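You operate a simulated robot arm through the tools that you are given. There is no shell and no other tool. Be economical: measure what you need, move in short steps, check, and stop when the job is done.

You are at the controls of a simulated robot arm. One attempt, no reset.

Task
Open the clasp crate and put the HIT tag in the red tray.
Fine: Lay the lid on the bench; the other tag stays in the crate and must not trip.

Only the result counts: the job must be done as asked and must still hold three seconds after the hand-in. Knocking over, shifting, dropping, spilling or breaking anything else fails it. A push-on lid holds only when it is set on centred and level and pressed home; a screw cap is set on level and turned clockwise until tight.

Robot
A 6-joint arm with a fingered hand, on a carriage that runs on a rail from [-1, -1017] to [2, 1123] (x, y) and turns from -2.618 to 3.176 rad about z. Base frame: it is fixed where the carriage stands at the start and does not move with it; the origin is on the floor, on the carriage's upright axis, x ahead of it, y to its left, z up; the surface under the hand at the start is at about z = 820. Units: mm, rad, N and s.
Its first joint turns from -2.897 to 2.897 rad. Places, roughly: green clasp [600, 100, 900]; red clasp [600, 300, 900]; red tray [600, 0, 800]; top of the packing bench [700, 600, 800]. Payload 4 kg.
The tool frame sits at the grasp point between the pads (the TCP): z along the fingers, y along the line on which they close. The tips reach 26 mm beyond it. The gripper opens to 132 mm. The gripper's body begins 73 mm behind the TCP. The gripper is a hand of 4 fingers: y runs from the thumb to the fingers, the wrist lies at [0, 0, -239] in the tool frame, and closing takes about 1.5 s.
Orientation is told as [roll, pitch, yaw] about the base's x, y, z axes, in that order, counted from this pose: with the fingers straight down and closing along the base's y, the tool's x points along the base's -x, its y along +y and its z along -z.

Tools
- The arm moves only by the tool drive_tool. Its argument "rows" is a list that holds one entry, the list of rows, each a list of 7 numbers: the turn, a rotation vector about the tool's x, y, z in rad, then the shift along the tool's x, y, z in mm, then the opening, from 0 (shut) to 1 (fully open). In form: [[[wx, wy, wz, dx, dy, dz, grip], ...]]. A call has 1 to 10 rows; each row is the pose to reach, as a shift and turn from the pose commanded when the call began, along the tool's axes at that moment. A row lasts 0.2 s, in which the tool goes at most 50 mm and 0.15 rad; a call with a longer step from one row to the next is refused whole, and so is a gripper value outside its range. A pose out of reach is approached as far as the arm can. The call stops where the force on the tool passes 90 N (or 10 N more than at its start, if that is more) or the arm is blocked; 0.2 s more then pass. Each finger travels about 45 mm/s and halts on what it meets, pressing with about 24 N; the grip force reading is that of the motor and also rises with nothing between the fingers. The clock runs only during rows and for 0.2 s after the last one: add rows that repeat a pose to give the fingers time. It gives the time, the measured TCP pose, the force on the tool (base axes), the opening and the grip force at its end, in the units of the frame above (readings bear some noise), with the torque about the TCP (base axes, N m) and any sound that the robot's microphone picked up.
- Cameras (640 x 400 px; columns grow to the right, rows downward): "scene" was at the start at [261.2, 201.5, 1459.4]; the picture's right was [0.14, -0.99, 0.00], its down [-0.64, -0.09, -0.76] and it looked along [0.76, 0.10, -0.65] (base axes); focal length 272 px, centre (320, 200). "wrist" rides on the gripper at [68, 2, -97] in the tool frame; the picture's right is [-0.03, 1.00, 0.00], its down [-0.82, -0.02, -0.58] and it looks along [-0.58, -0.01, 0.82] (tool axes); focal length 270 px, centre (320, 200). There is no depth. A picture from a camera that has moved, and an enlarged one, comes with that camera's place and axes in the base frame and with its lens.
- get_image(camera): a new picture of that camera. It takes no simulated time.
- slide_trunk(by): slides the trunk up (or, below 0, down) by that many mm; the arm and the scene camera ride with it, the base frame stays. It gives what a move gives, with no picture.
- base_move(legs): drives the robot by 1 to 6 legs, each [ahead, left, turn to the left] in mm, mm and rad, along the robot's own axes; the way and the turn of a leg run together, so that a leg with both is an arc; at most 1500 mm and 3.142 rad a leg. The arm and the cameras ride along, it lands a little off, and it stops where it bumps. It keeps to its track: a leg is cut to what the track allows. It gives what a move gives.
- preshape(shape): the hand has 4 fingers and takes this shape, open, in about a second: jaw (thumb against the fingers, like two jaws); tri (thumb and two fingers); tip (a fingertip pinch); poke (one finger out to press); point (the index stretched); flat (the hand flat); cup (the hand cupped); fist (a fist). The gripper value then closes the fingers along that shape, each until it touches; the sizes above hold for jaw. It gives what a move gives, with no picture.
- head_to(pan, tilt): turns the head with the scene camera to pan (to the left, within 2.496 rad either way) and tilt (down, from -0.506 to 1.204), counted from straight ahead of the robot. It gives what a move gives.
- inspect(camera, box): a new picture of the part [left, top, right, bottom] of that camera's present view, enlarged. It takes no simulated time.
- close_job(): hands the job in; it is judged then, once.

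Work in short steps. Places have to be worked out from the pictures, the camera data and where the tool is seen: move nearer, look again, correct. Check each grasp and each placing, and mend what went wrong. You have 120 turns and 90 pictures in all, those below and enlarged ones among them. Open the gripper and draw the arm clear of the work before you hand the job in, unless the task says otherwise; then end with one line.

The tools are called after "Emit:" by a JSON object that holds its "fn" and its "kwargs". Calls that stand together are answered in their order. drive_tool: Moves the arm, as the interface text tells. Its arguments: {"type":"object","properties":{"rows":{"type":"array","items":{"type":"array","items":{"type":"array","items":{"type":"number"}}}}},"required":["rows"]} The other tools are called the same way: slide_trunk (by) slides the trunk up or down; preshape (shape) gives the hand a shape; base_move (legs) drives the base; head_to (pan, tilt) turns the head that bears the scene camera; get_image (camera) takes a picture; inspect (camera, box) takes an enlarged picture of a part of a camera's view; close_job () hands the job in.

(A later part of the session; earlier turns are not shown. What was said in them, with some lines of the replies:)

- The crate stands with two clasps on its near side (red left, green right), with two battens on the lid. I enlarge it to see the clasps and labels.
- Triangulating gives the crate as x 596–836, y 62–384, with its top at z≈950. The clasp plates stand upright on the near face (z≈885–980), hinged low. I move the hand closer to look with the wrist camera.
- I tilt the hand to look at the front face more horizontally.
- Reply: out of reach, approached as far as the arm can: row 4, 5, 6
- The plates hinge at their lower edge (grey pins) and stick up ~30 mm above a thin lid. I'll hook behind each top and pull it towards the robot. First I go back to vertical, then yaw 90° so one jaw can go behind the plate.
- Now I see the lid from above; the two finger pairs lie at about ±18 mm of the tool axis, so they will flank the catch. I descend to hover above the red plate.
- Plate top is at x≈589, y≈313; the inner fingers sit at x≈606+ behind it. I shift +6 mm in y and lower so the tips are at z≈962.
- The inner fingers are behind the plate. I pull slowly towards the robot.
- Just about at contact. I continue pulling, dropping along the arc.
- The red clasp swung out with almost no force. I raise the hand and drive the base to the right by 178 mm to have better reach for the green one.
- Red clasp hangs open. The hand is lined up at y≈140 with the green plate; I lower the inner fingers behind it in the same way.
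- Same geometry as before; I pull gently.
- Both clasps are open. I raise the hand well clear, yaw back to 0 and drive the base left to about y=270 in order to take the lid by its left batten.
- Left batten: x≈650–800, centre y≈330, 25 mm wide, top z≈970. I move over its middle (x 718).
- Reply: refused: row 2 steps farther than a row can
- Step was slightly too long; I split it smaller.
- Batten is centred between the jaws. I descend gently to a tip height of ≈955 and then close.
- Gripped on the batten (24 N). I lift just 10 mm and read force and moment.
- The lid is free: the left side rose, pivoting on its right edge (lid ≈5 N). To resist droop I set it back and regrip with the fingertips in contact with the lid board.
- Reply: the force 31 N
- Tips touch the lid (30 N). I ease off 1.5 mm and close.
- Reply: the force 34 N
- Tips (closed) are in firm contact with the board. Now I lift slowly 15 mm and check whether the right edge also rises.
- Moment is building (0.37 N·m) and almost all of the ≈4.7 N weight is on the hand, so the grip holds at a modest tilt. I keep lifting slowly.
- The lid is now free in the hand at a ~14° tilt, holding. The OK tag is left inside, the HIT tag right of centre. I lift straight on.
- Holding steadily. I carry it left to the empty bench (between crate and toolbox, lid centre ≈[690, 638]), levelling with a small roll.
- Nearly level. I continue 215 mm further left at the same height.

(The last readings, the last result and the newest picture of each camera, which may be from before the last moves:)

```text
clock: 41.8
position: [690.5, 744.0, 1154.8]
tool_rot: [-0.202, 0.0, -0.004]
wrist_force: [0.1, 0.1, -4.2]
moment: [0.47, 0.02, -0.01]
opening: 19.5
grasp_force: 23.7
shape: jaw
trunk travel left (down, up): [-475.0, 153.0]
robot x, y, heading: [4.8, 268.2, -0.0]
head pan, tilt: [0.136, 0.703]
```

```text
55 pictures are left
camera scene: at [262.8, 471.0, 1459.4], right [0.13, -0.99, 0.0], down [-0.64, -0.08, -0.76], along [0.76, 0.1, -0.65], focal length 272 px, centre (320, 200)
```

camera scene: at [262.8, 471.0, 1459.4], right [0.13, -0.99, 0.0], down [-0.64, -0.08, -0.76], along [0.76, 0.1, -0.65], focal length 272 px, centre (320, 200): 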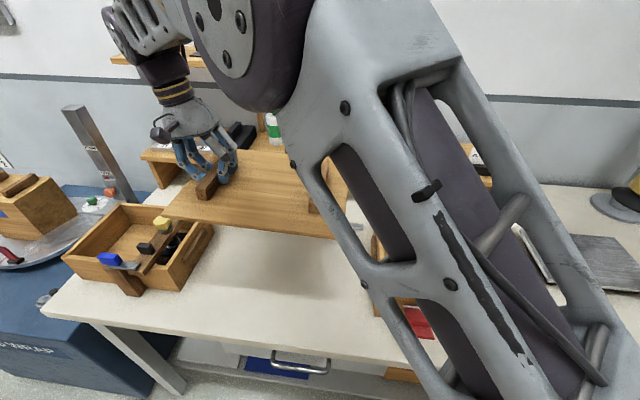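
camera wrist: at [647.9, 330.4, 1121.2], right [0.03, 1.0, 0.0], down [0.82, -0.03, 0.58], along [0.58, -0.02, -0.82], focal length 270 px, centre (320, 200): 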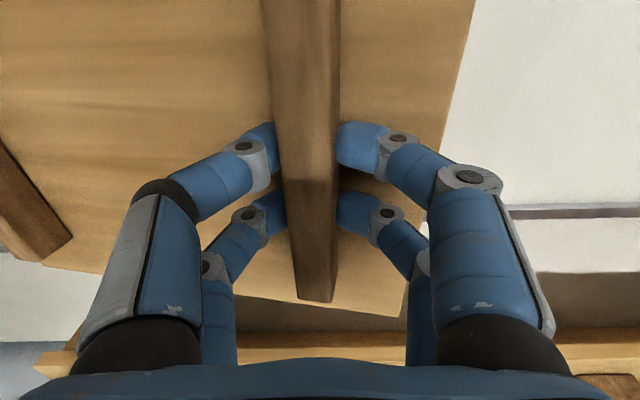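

Lid's left edge is at y≈794, clear of the toolbox (≈876) and crate. I lower it straight down by 255 mm.

Emit:
{"fn": "drive_tool", "kwargs": {"rows": [[[0, 0, 0, 0, 2, 10, 0], [0, 0, 0, 0, 7.1, 35, 0], [0, 0, 0, 0, 13.2, 65, 0], [0, 0, 0, 0, 19.3, 95, 0], [0, 0, 0, 0, 25.4, 125, 0], [0, 0, 0, 0, 31.5, 155, 0], [0, 0, 0, 0, 37.6, 185, 0], [0, 0, 0, 0, 43.7, 215, 0], [0, 0, 0, 0, 47.7, 235, 0], [0, 0, 0, 0, 50.7, 250, 0]]]}}

Emit:
{"fn": "get_image", "kwargs": {"camera": "scene"}}

Emit:
{"fn": "get_image", "kwargs": {"camera": "wrist"}}

```text
clock: 44.0
position: [690.8, 743.1, 898.2]
tool_rot: [-0.201, 0.0, -0.005]
wrist_force: [-0.2, -0.4, -4.1]
moment: [0.43, -0.01, 0.0]
opening: 19.3
grasp_force: 24.5
shape: jaw
trunk travel left (down, up): [-475.0, 153.0]
robot x, y, heading: [0.1, 268.9, -0.003]
head pan, tilt: [0.136, 0.703]
```

```text
54 pictures are left
camera scene: at [262.7, 471.0, 1459.4], right [0.13, -0.99, 0.0], down [-0.64, -0.08, -0.76], along [0.76, 0.1, -0.65], focal length 272 px, centre (320, 200)
```

scene: 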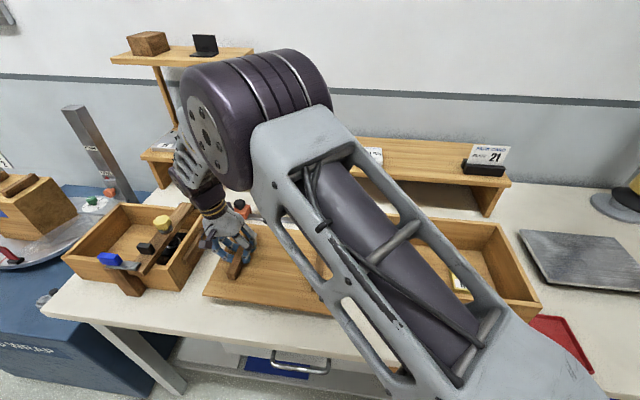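

```text
53 pictures are left
camera wrist: at [621.9, 765.2, 992.3], right [0.03, 0.98, -0.2], down [0.82, 0.09, 0.57], along [0.58, -0.18, -0.8], focal length 270 px, centre (320, 200)
```

wrist: 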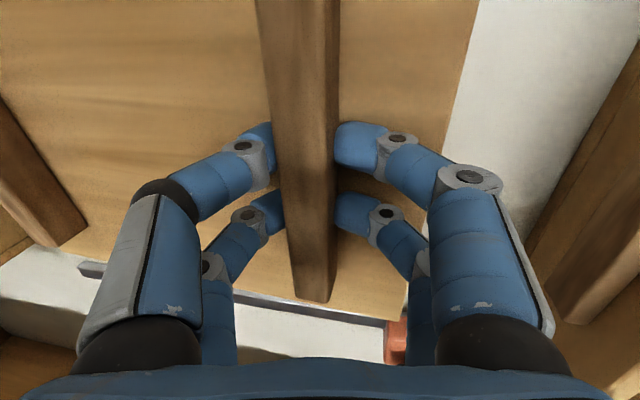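

Clear all round. I lower in small steps until contact.

Emit:
{"fn": "drive_tool", "kwargs": {"rows": [[[0, 0, 0, 0, 2, 10, 0], [0, 0, 0, 0, 4, 20, 0], [0, 0, 0, 0, 5, 25, 0], [0, 0, 0, 0, 6, 29, 0], [0, 0, 0, 0, 6.5, 32, 0]]]}}

```text
clock: 45.2
position: [692.9, 744.1, 867.4]
tool_rot: [-0.201, 0.0, -0.005]
wrist_force: [0.0, 1.2, -3.5]
moment: [0.19, -0.09, 0.04]
opening: 19.3
grasp_force: 23.6
shape: jaw
trunk travel left (down, up): [-475.0, 153.0]
robot x, y, heading: [0.9, 272.3, 0.0]
head pan, tilt: [0.136, 0.703]
```

The right edge has touched (moment falls). A few mm more.

Emit:
{"fn": "drive_tool", "kwargs": {"rows": [[[0, 0, 0, 0, 0.4, 2, 0], [0, 0, 0, 0, 0.8, 4, 0], [0, 0, 0, 0, 1.2, 6, 0], [0, 0, 0, 0, 1.6, 8, 0]]]}}

Emit:
{"fn": "get_image", "kwargs": {"camera": "wrist"}}

```text
clock: 46.2
position: [691.9, 744.3, 860.8]
tool_rot: [-0.198, -0.002, -0.005]
wrist_force: [-3.3, 2.2, 21.8]
moment: [0.0, 0.04, -0.03]
opening: 19.9
grasp_force: 24.5
shape: jaw
trunk travel left (down, up): [-475.0, 153.0]
robot x, y, heading: [-0.6, 273.4, -0.007]
head pan, tilt: [0.136, 0.703]
```

```text
52 pictures are left
camera wrist: at [623.9, 765.5, 955.8], right [0.03, 0.98, -0.2], down [0.82, 0.09, 0.57], along [0.58, -0.18, -0.8], focal length 270 px, centre (320, 200)
```

wrist: 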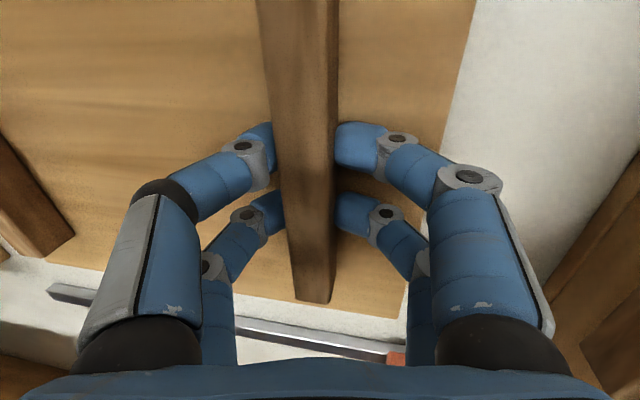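

Seated with 22 N. I ease off a millimetre or two, open slowly and draw back along the fingers.

Emit:
{"fn": "drive_tool", "kwargs": {"rows": [[[0, 0, 0, 0, -0.3, -1.5, 0], [0, 0, 0, 0, -0.3, -1.5, 0.1], [0, 0, 0, 0, -0.3, -1.5, 0.2], [0, 0, 0, 0, -0.3, -1.5, 0.3], [0, 0, 0, 0, -0.3, -1.5, 0.4], [0, 0, 0, 0, -4, -20, 0.4], [0, 0, 0, 0, -10, -50, 0.4], [0, 0, 0, 0, -18, -90, 0.4], [0.1, 0, 0, 0, -24, -120, 0.4]]]}}

Emit:
{"fn": "get_image", "kwargs": {"camera": "wrist"}}

```text
clock: 48.2
position: [690.6, 742.0, 982.2]
tool_rot: [-0.3, 0.001, -0.004]
wrist_force: [-1.0, -0.7, 0.2]
moment: [-0.03, -0.01, -0.01]
opening: 52.1
grasp_force: 0.0
shape: jaw
trunk travel left (down, up): [-475.0, 153.0]
robot x, y, heading: [1.0, 269.5, -0.004]
head pan, tilt: [0.136, 0.703]
```

```text
51 pictures are left
camera wrist: at [623.3, 773.2, 1073.5], right [0.03, 0.95, -0.3], down [0.82, 0.15, 0.56], along [0.58, -0.26, -0.78], focal length 270 px, centre (320, 200)
```

wrist: 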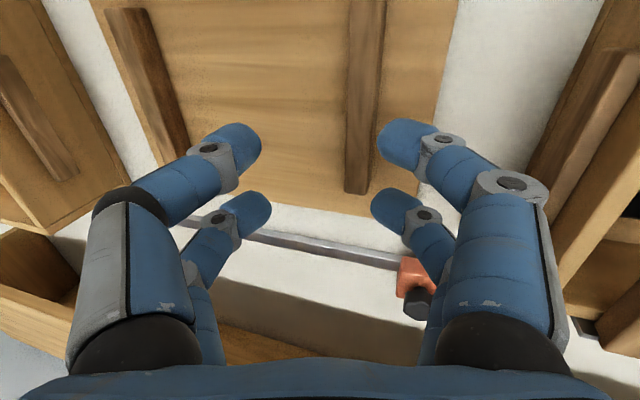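

The lid lies flat on the bench. I raise, undo the roll and return towards the crate.

Emit:
{"fn": "drive_tool", "kwargs": {"rows": [[[0, 0, 0, 0, -14, -45, 0.5], [-0.05, 0, 0, 0, -28, -90, 0.5], [-0.12, 0, 0, 0, -42, -130, 0.5], [-0.2, 0, 0, 0, -80, -150, 0.5], [-0.28, 0, 0, 0, -125, -150, 0.5], [-0.3, 0, 0, 0, -170, -145, 0.5], [-0.3, 0, 0, 0, -215, -140, 0.5], [-0.3, 0, 0, 0, -255, -130, 0.5], [-0.3, 0, 0, 0, -290, -118, 0.5], [-0.3, 0, 0, 0, -290, -118, 0.5]]]}}

Emit:
{"fn": "get_image", "kwargs": {"camera": "scene"}}

```text
clock: 50.4
position: [690.4, 503.5, 1179.8]
tool_rot: [-0.001, 0.0, -0.007]
wrist_force: [-0.2, 0.7, -0.4]
moment: [0.01, -0.01, -0.02]
opening: 65.5
grasp_force: 0.0
shape: jaw
trunk travel left (down, up): [-475.0, 153.0]
robot x, y, heading: [-1.9, 273.5, -0.006]
head pan, tilt: [0.136, 0.703]
```

```text
50 pictures are left
camera scene: at [262.7, 471.0, 1459.4], right [0.13, -0.99, 0.0], down [-0.64, -0.08, -0.76], along [0.76, 0.1, -0.65], focal length 272 px, centre (320, 200)
```

scene: 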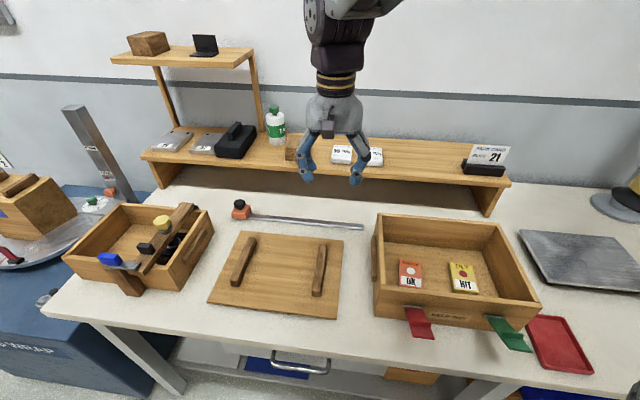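

Lid laid well. Now I look closely at the tags.

Emit:
{"fn": "inspect", "kwargs": {"camera": "scene", "box": [370, 210, 550, 330]}}

```text
3.33 times, centred on (460, 270) of scene
camera zoom: at [262.7, 471.0, 1459.4], right [0.13, -0.99, 0.0], down [-0.64, -0.08, -0.76], along [0.76, 0.1, -0.65], focal length 906 px, centre (-147, -33)
```

zoom: 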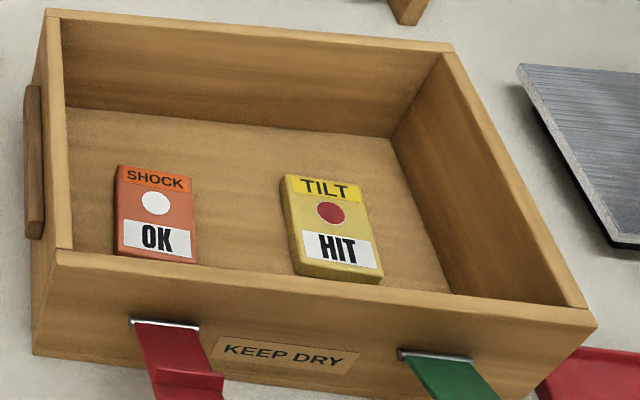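

The HIT tag is the yellow TILT one at about [720, 155], ~62 mm wide (y), ~77 mm long (x); the SHOCK tag (OK) starts at y≈257. I move over the HIT tag at z≈1060 and look with the wrist camera.

Emit:
{"fn": "drive_tool", "kwargs": {"rows": [[[0, 0, 0, -3, -40, 0, 0.6], [0, 0, 0, -6, -80, 0, 0.6], [0, 0, 0, -9, -120, 0, 0.7], [0, 0, 0, -12, -165, 0, 0.7], [0, 0, 0, -15, -210, 0, 0.75], [0, 0, 0, -18, -255, 15, 0.75], [0, 0, 0, -22, -295, 35, 0.75], [0, 0, 0, -26, -330, 65, 0.75], [0, 0, 0, -30, -348, 100, 0.75], [0, 0, 0, -30, -348, 120, 0.75]]]}}

Emit:
{"fn": "get_image", "kwargs": {"camera": "wrist"}}

```text
clock: 52.6
position: [719.7, 153.6, 1057.3]
tool_rot: [0.0, -0.001, -0.004]
wrist_force: [-0.6, 0.1, 0.1]
moment: [-0.02, -0.02, -0.05]
opening: 99.0
grasp_force: 0.0
shape: jaw
trunk travel left (down, up): [-475.0, 153.0]
robot x, y, heading: [1.0, 271.2, -0.007]
head pan, tilt: [0.136, 0.703]
```

```text
48 pictures are left
camera wrist: at [650.9, 156.4, 1154.2], right [0.03, 1.0, 0.0], down [0.82, -0.02, 0.58], along [0.58, -0.02, -0.82], focal length 270 px, centre (320, 200)
```

wrist: 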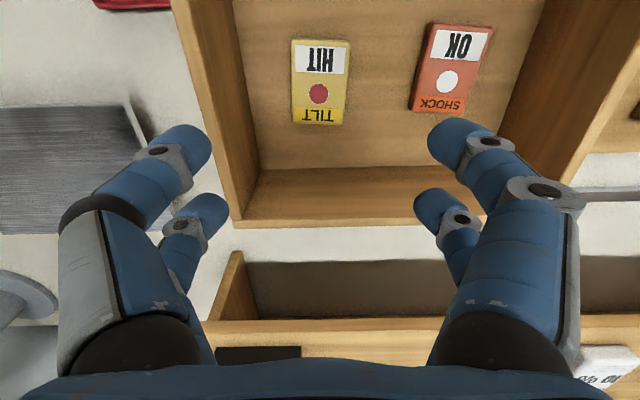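

Triangulated: tag top z≈851, centre ≈[716, 154], slightly yawed. I descend to z≈885 and look again.

Emit:
{"fn": "drive_tool", "kwargs": {"rows": [[[0, 0, 0.02, 3, 0, 40, 0.75], [0, 0, 0.05, 3, 0, 80, 0.75], [0, 0, 0.05, 3, 0, 115, 0.75], [0, 0, 0.05, 3, 0, 145, 0.75], [0, 0, 0.05, 3, 0, 165, 0.75], [0, 0, 0.05, 3, 0, 172, 0.75], [0, 0, 0.05, 3, 0, 172, 0.75]]]}}

Emit:
{"fn": "get_image", "kwargs": {"camera": "wrist"}}

Emit:
{"fn": "inspect", "kwargs": {"camera": "scene", "box": [370, 190, 550, 330]}}

```text
clock: 54.2
position: [716.7, 152.9, 887.6]
tool_rot: [-0.002, 0.0, -0.056]
wrist_force: [-0.7, -0.1, -0.1]
moment: [0.02, 0.02, 0.0]
opening: 98.6
grasp_force: 0.0
shape: jaw
trunk travel left (down, up): [-475.0, 153.0]
robot x, y, heading: [-2.4, 273.3, -0.006]
head pan, tilt: [0.136, 0.703]
```

```text
47 pictures are left
camera wrist: at [648.3, 158.5, 984.3], right [0.08, 1.0, 0.0], down [0.81, -0.07, 0.58], along [0.58, -0.05, -0.82], focal length 270 px, centre (320, 200)
```

wrist: 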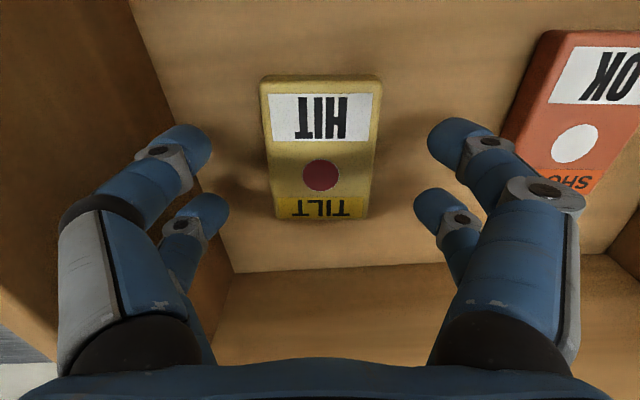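

```text
2.86 times, centred on (460, 260) of scene
camera zoom: at [262.7, 471.0, 1459.4], right [0.13, -0.99, 0.0], down [-0.64, -0.08, -0.76], along [0.76, 0.1, -0.65], focal length 776 px, centre (-80, 29)
```

zoom: 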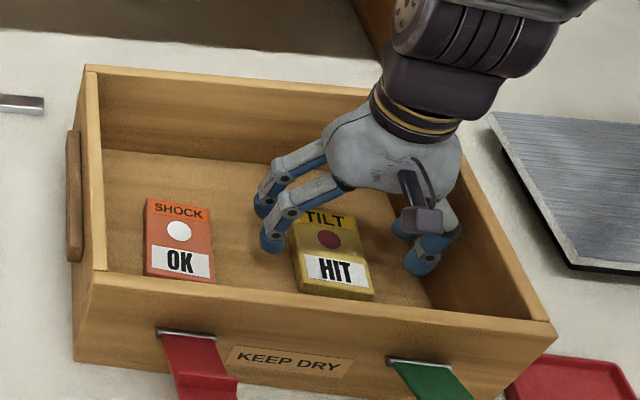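

Centred and aligned. I lower the last 22 mm slowly (tips to ≈839), staying off the floor.

Emit:
{"fn": "drive_tool", "kwargs": {"rows": [[[0, 0, 0, 5, 0, 8, 0.75], [0, 0, 0, 5, 0, 14, 0.75], [0, 0, 0, 5, 0, 18, 0.75], [0, 0, 0, 5, 0, 22, 0.75], [0, 0, 0, 5, 0, 22, 0.7]]]}}

Emit:
{"fn": "get_image", "kwargs": {"camera": "wrist"}}

```text
clock: 55.4
position: [712.6, 154.0, 866.5]
tool_rot: [0.0, 0.0, -0.055]
wrist_force: [-0.4, 1.0, -0.2]
moment: [0.01, -0.02, 0.0]
opening: 92.9
grasp_force: 0.0
shape: jaw
trunk travel left (down, up): [-475.0, 153.0]
robot x, y, heading: [1.6, 272.2, -0.006]
head pan, tilt: [0.136, 0.703]
```

```text
45 pictures are left
camera wrist: at [644.5, 159.4, 962.4], right [0.08, 1.0, 0.0], down [0.81, -0.07, 0.58], along [0.58, -0.05, -0.82], focal length 270 px, centre (320, 200)
```

wrist: 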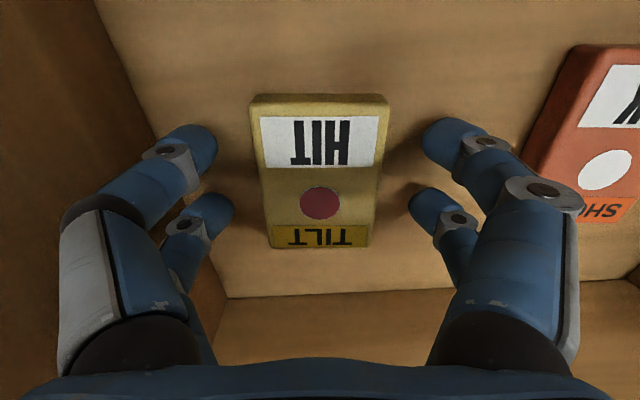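

Tag top is at z≈847 by its scale, so I go 4 mm deeper and close gently.

Emit:
{"fn": "drive_tool", "kwargs": {"rows": [[[0, 0, 0, 0, 0, 2, 0.7], [0, 0, 0, 0, 0, 4, 0.65], [0, 0, 0, 0, 0, 4, 0.6], [0, 0, 0, 0, 0, 4, 0.55], [0, 0, 0, 0, 0, 4, 0.5], [0, 0, 0, 0, 0, 4, 0.45], [0, 0, 0, 0, 0, 4, 0.4], [0, 0, 0, 0, 0, 4, 0.35], [0, 0, 0, 0, 0, 4, 0.3], [0, 0, 0, 0, 0, 4, 0.3]]]}}

Emit:
{"fn": "get_image", "kwargs": {"camera": "wrist"}}

```text
clock: 57.6
position: [712.6, 152.8, 861.7]
tool_rot: [-0.001, -0.001, -0.056]
wrist_force: [-0.2, -0.6, 0.1]
moment: [-0.01, -0.01, -0.01]
opening: 52.5
grasp_force: 23.9
shape: jaw
trunk travel left (down, up): [-475.0, 153.0]
robot x, y, heading: [0.4, 271.6, -0.004]
head pan, tilt: [0.136, 0.703]
```

```text
44 pictures are left
camera wrist: at [644.2, 159.4, 958.3], right [0.08, 1.0, 0.0], down [0.81, -0.07, 0.58], along [0.58, -0.05, -0.82], focal length 270 px, centre (320, 200)
```

wrist: 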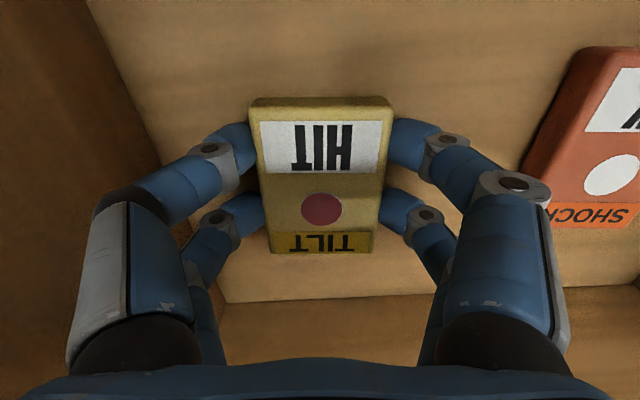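

Gripped at 24 N, tag squarely between four fingers. I lift straight up, slowly at first (grip fully commanded closed for force).

Emit:
{"fn": "drive_tool", "kwargs": {"rows": [[[0, 0, 0, 0, 0, -4, 0.2], [0, 0, 0, 0, 0, -10, 0.2], [0, 0, 0, 0, 0, -25, 0.2], [0, 0, 0, 0, 0, -50, 0.2], [0, 0, 0, 0, 0, -80, 0.2], [0, 0, 0, 0, 0, -110, 0.2], [0, 0, 0, 0, 0, -140, 0.2], [0, 0, 0, 0, 0, -170, 0.2], [0, 0, 0, 0, 0, -180, 0.2]]]}}

Emit:
{"fn": "get_image", "kwargs": {"camera": "wrist"}}

Emit:
{"fn": "get_image", "kwargs": {"camera": "scene"}}

```text
clock: 59.6
position: [712.3, 153.7, 1041.9]
tool_rot: [0.0, 0.001, -0.057]
wrist_force: [-0.2, -0.3, -1.3]
moment: [0.01, 0.03, -0.02]
opening: 52.6
grasp_force: 24.1
shape: jaw
trunk travel left (down, up): [-475.0, 153.0]
robot x, y, heading: [-0.3, 271.5, -0.006]
head pan, tilt: [0.136, 0.703]
```

```text
43 pictures are left
camera wrist: at [643.7, 160.2, 1137.8], right [0.08, 1.0, 0.0], down [0.81, -0.07, 0.58], along [0.58, -0.05, -0.82], focal length 270 px, centre (320, 200)
```

wrist: 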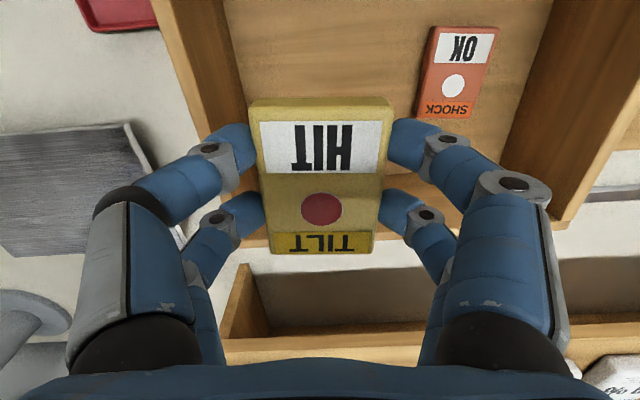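

```text
42 pictures are left
camera scene: at [262.9, 471.0, 1459.4], right [0.13, -0.99, 0.0], down [-0.64, -0.08, -0.76], along [0.76, 0.1, -0.65], focal length 272 px, centre (320, 200)
```

scene: 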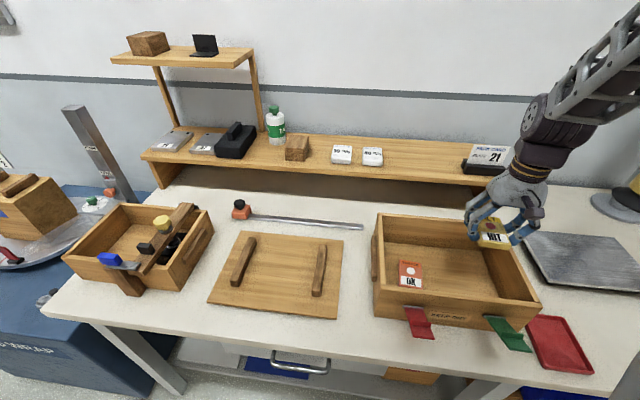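

Tag held; the SHOCK tag still reads OK. I carry it over the tray at this height, then look.

Emit:
{"fn": "drive_tool", "kwargs": {"rows": [[[0, 0, 0, 12, -20, 0, 0.2], [0, 0, -0.02, 28, -45, 0, 0.2], [0, 0, -0.04, 45, -72, 0, 0.2], [0, 0, -0.055, 62, -100, 0, 0.2], [0, 0, -0.055, 80, -128, 0, 0.2], [0, 0, -0.055, 96, -154, 0, 0.2], [0, 0, -0.055, 110, -174, 0, 0.2], [0, 0, -0.055, 110, -174, 0, 0.2]]]}}

Emit:
{"fn": "get_image", "kwargs": {"camera": "wrist"}}

Emit:
{"fn": "get_image", "kwargs": {"camera": "scene"}}

```text
clock: 61.4
position: [591.4, -14.2, 1041.3]
tool_rot: [0.001, -0.001, 0.001]
wrist_force: [0.2, 0.3, -0.1]
moment: [0.02, 0.0, 0.01]
opening: 52.4
grasp_force: 24.5
shape: jaw
trunk travel left (down, up): [-475.0, 153.0]
robot x, y, heading: [2.2, 270.2, -0.005]
head pan, tilt: [0.136, 0.703]
```

```text
41 pictures are left
camera wrist: at [522.5, -12.5, 1138.2], right [0.03, 1.0, 0.0], down [0.82, -0.02, 0.58], along [0.58, -0.01, -0.82], focal length 270 px, centre (320, 200)
```

wrist: 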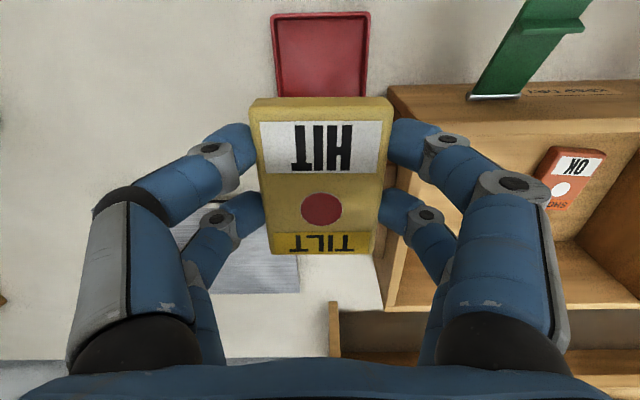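

```text
40 pictures are left
camera scene: at [262.7, 471.0, 1459.4], right [0.13, -0.99, 0.0], down [-0.64, -0.08, -0.76], along [0.76, 0.1, -0.65], focal length 272 px, centre (320, 200)
```

scene: 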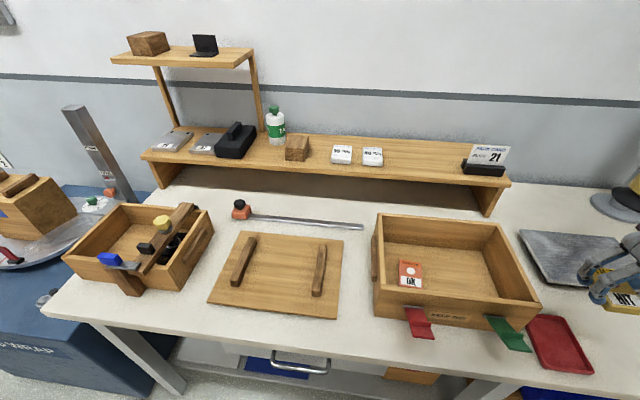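

Tag is over the tray; tray centre ≈[587, -12]. I shift +2 mm in y and lower to just above the tray floor.

Emit:
{"fn": "drive_tool", "kwargs": {"rows": [[[0, 0, 0, 1, 2, 30, 0.2], [0, 0, 0, 1, 2, 65, 0.2], [0, 0, 0, 1, 2, 100, 0.2], [0, 0, 0, 1, 2, 130, 0.2], [0, 0, 0, 1, 2, 150, 0.2], [0, 0, 0, 1, 2, 160, 0.2], [0, 0, 0, 1, 2, 160, 0.2]]]}}

Emit:
{"fn": "get_image", "kwargs": {"camera": "wrist"}}

Emit:
{"fn": "head_to", "kwargs": {"pan": -0.45, "tilt": 0.8}}

Emit:
{"fn": "get_image", "kwargs": {"camera": "scene"}}

```text
clock: 63.0
position: [592.6, -11.5, 881.2]
tool_rot: [0.001, 0.0, 0.0]
wrist_force: [-0.1, 1.2, -0.9]
moment: [0.01, -0.01, 0.0]
opening: 52.6
grasp_force: 23.8
shape: jaw
trunk travel left (down, up): [-475.0, 153.0]
robot x, y, heading: [-0.4, 271.8, -0.005]
head pan, tilt: [0.136, 0.703]
```

```text
39 pictures are left
camera wrist: at [523.2, -9.9, 978.0], right [0.03, 1.0, 0.0], down [0.82, -0.02, 0.58], along [0.58, -0.01, -0.82], focal length 270 px, centre (320, 200)
```

wrist: 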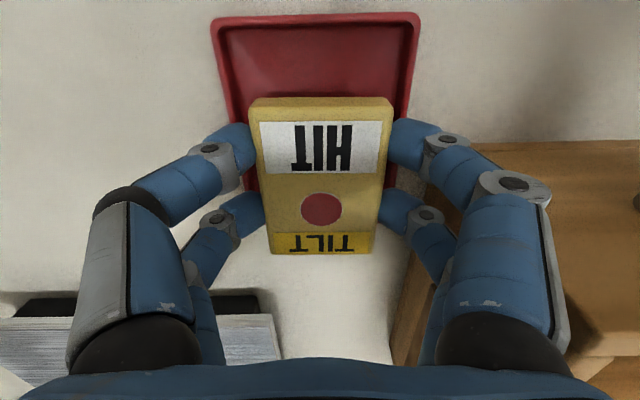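

```text
clock: 64.0
position: [591.4, -11.4, 880.8]
tool_rot: [-0.001, 0.001, -0.002]
wrist_force: [-0.2, 0.0, -0.8]
moment: [0.02, -0.02, 0.0]
opening: 52.6
grasp_force: 24.1
shape: jaw
trunk travel left (down, up): [-475.0, 153.0]
robot x, y, heading: [-2.2, 270.9, -0.004]
head pan, tilt: [-0.45, 0.799]
```

```text
38 pictures are left
camera scene: at [251.1, 424.5, 1451.5], right [-0.44, -0.9, 0.0], down [-0.64, 0.32, -0.7], along [0.63, -0.31, -0.72], focal length 272 px, centre (320, 200)
```

scene: 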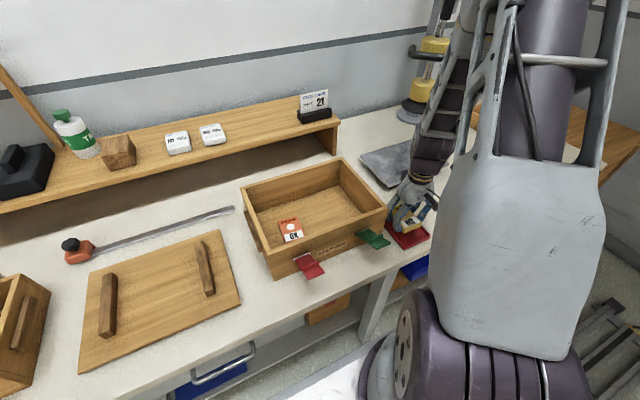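

Aligned over the tray. I lower in small steps to contact.

Emit:
{"fn": "drive_tool", "kwargs": {"rows": [[[0, 0, 0, 0, 0, 8, 0.2], [0, 0, 0, 0, 0, 15, 0.2], [0, 0, 0, 0, 0, 19, 0.2], [0, 0, 0, 0, 0, 21, 0.2], [0, 0, 0, 0, 0, 23, 0.2]]]}}

Emit:
{"fn": "get_image", "kwargs": {"camera": "wrist"}}

```text
clock: 65.2
position: [590.4, -11.2, 857.9]
tool_rot: [-0.001, 0.0, -0.001]
wrist_force: [0.8, -0.4, 0.0]
moment: [0.01, 0.03, 0.03]
opening: 52.3
grasp_force: 23.7
shape: jaw
trunk travel left (down, up): [-475.0, 153.0]
robot x, y, heading: [0.7, 270.6, -0.006]
head pan, tilt: [-0.45, 0.799]
```

```text
37 pictures are left
camera wrist: at [522.5, -9.2, 955.1], right [0.03, 1.0, 0.0], down [0.82, -0.02, 0.58], along [0.58, -0.01, -0.82], focal length 270 px, centre (320, 200)
```

wrist: 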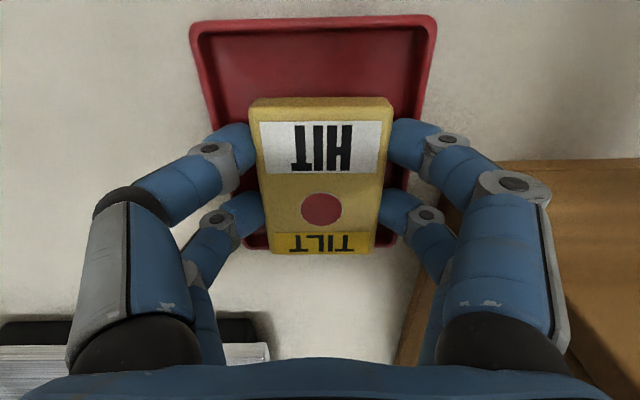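

The tag sits a few mm far in x; I shift 7 mm nearer and lower the last bit to contact.

Emit:
{"fn": "drive_tool", "kwargs": {"rows": [[[0, 0, 0, 4, 0, 0, 0.2], [0, 0, 0, 7, 0, 0, 0.2], [0, 0, 0, 7, 0, 1.5, 0.2], [0, 0, 0, 7, 0, 3, 0.2]]]}}

```text
clock: 66.2
position: [583.4, -12.4, 857.7]
tool_rot: [0.0, 0.0, 0.001]
wrist_force: [-0.6, -2.3, 5.4]
moment: [0.16, 0.07, 0.1]
opening: 52.6
grasp_force: 24.4
shape: jaw
trunk travel left (down, up): [-475.0, 153.0]
robot x, y, heading: [1.5, 269.8, -0.006]
head pan, tilt: [-0.45, 0.799]
```

Emit:
{"fn": "inspect", "kwargs": {"camera": "wrist", "box": [170, 0, 470, 270]}}

Emit:
{"fn": "inspect", "kwargs": {"camera": "scene", "box": [340, 170, 460, 270]}}

```text
1.48 times, centred on (320, 135) of wrist
camera zoom: at [515.6, -10.1, 952.7], right [0.03, 1.0, 0.0], down [0.82, -0.02, 0.58], along [0.58, -0.02, -0.82], focal length 400 px, centre (320, 296)
```

zoom: 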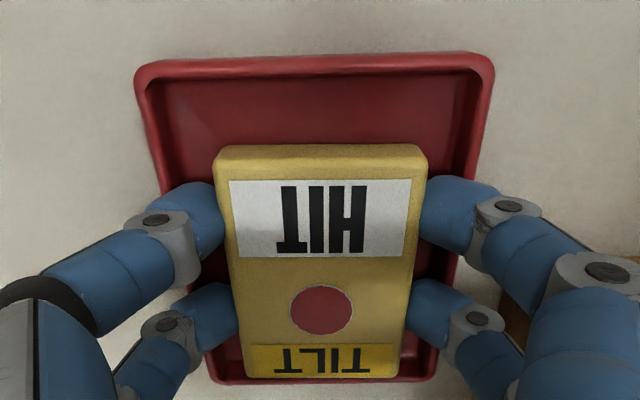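

```text
4.00 times, centred on (400, 220) of scene
camera zoom: at [250.9, 424.3, 1451.5], right [-0.44, -0.9, 0.0], down [-0.64, 0.32, -0.7], along [0.63, -0.31, -0.72], focal length 1087 px, centre (0, 120)
```

zoom: 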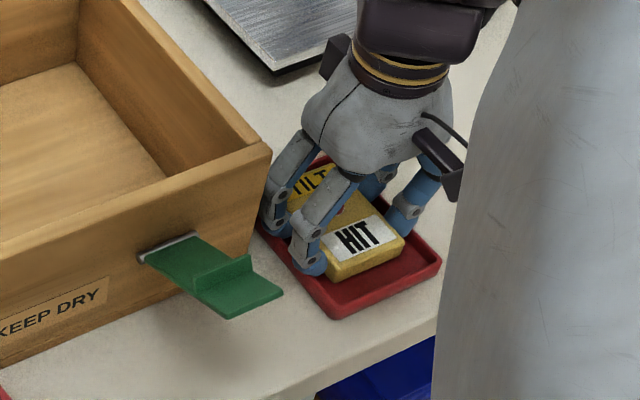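

Tag is inside the tray with light contact. I ease up 2 mm, open only slightly (avoiding the rim) and withdraw straight up.

Emit:
{"fn": "drive_tool", "kwargs": {"rows": [[[0, 0, 0, 0, 0, -2, 0.3], [0, 0, 0, 0, 0, -2, 0.4], [0, 0, 0, 0, 0, -2, 0.44], [0, 0, 0, 0, 0, -2, 0.46], [0, 0, 0, 0, 0, -2, 0.46]]]}}

Emit:
{"fn": "inspect", "kwargs": {"camera": "wrist", "box": [170, 0, 470, 270]}}

```text
clock: 67.4
position: [583.7, -11.1, 857.8]
tool_rot: [0.001, 0.001, -0.001]
wrist_force: [-0.9, -1.0, -0.5]
moment: [-0.02, 0.04, 0.05]
opening: 58.2
grasp_force: 0.1
shape: jaw
trunk travel left (down, up): [-475.0, 153.0]
robot x, y, heading: [-0.0, 270.6, -0.006]
head pan, tilt: [-0.45, 0.799]
```

```text
1.48 times, centred on (320, 135) of wrist
camera zoom: at [515.4, -9.9, 954.2], right [0.03, 1.0, 0.0], down [0.82, -0.02, 0.58], along [0.58, -0.01, -0.82], focal length 400 px, centre (320, 296)
```

zoom: 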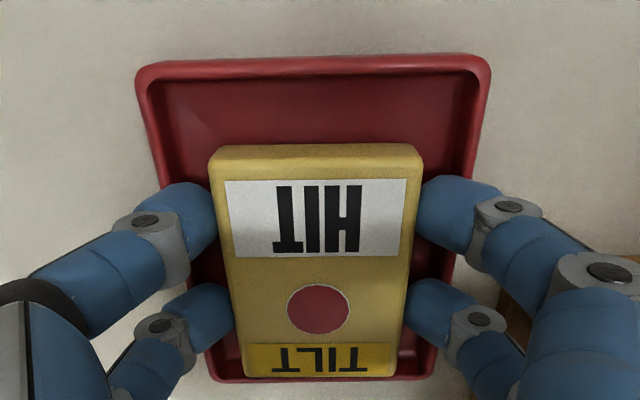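

Grip is released. I rise slowly while opening a touch more.

Emit:
{"fn": "drive_tool", "kwargs": {"rows": [[[0, 0, 0, 0, 0, -2, 0.48], [0, 0, 0, 0, 0, -5, 0.5], [0, 0, 0, 0, 0, -10, 0.52], [0, 0, 0, 0, 0, -25, 0.55], [0, 0, 0, 0, 0, -55, 0.55], [0, 0, 0, 0, 0, -100, 0.55], [0, 0, 0, 0, 0, -145, 0.55]]]}}

Emit:
{"fn": "get_image", "kwargs": {"camera": "wrist"}}

Emit:
{"fn": "get_image", "kwargs": {"camera": "scene"}}

```text
clock: 69.0
position: [584.5, -12.1, 1003.5]
tool_rot: [0.001, 0.0, 0.001]
wrist_force: [0.0, -0.1, -0.1]
moment: [0.01, 0.05, -0.02]
opening: 72.1
grasp_force: 0.1
shape: jaw
trunk travel left (down, up): [-475.0, 153.0]
robot x, y, heading: [-4.5, 273.0, -0.005]
head pan, tilt: [-0.45, 0.799]
```

```text
33 pictures are left
camera wrist: at [516.2, -9.7, 1099.7], right [0.03, 1.0, 0.0], down [0.82, -0.02, 0.58], along [0.58, -0.01, -0.82], focal length 270 px, centre (320, 200)
```

wrist: 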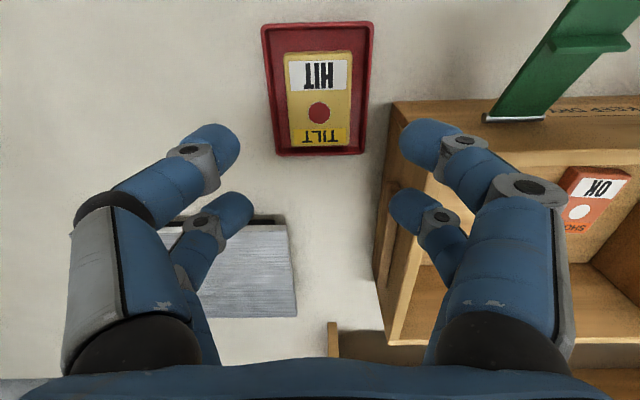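

```text
32 pictures are left
camera scene: at [251.5, 424.2, 1451.4], right [-0.44, -0.9, 0.0], down [-0.64, 0.32, -0.7], along [0.63, -0.31, -0.72], focal length 272 px, centre (320, 200)
```

scene: 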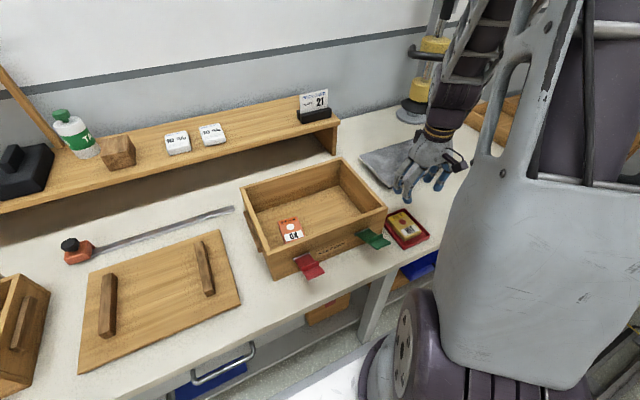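

Emit:
{"fn": "inspect", "kwargs": {"camera": "wrist", "box": [240, 0, 400, 170]}}

Emit:
{"fn": "drive_tool", "kwargs": {"rows": [[[0, 0, 0, 0, 0, -40, 0.55], [0, 0, 0, 0, 0, -80, 0.55], [0, 0, 0, 0, 0, -120, 0.55], [0, 0, 0, 0, 0, -160, 0.55], [0, 0, 0, 0, 0, -200, 0.6], [0, 0, 0, 0, 0, -200, 0.6]]]}}

Emit:
{"fn": "inspect", "kwargs": {"camera": "scene", "box": [230, 150, 450, 290]}}

```text
2.35 times, centred on (320, 85) of wrist
camera zoom: at [516.2, -9.7, 1099.7], right [0.03, 1.0, 0.0], down [0.82, -0.02, 0.58], along [0.58, -0.01, -0.82], focal length 636 px, centre (320, 471)
```

zoom: 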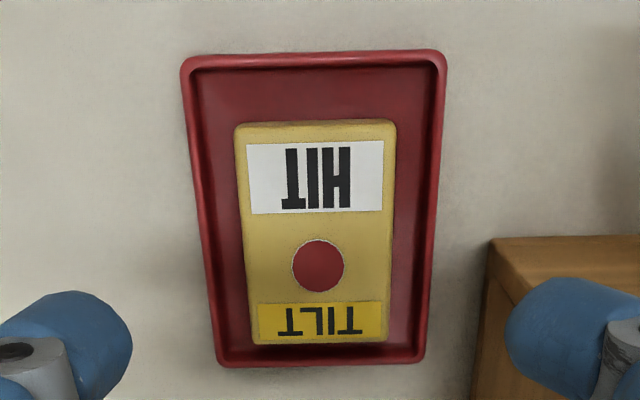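

```text
clock: 70.4
position: [585.6, -10.9, 1204.5]
tool_rot: [0.0, 0.0, -0.002]
wrist_force: [0.3, -0.5, -0.4]
moment: [0.01, 0.0, 0.01]
opening: 78.7
grasp_force: 0.0
shape: jaw
trunk travel left (down, up): [-475.0, 153.0]
robot x, y, heading: [-0.1, 270.0, -0.006]
head pan, tilt: [-0.45, 0.799]
```

```text
2.86 times, centred on (340, 220) of scene
camera zoom: at [251.1, 424.4, 1451.4], right [-0.44, -0.9, 0.0], down [-0.64, 0.32, -0.7], along [0.63, -0.31, -0.72], focal length 776 px, centre (263, 143)
```

zoom: 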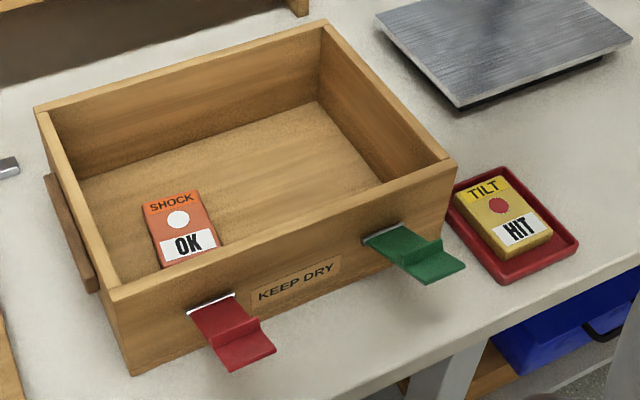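

All is in place: the HIT tag is flat in the red tray, the SHOCK tag is still OK in the crate, and the lid is on the bench. The hand is open and clear, so I hand in.

Emit:
{"fn": "close_job", "kwargs": {}}

```text
The job is handed in.
```

I opened the crate and put the HIT tag (the yellow TILT one) flat in the red tray. The lid lies on the bench, and the SHOCK tag is still in the crate reading OK; I handed the job in but got no verdict back.
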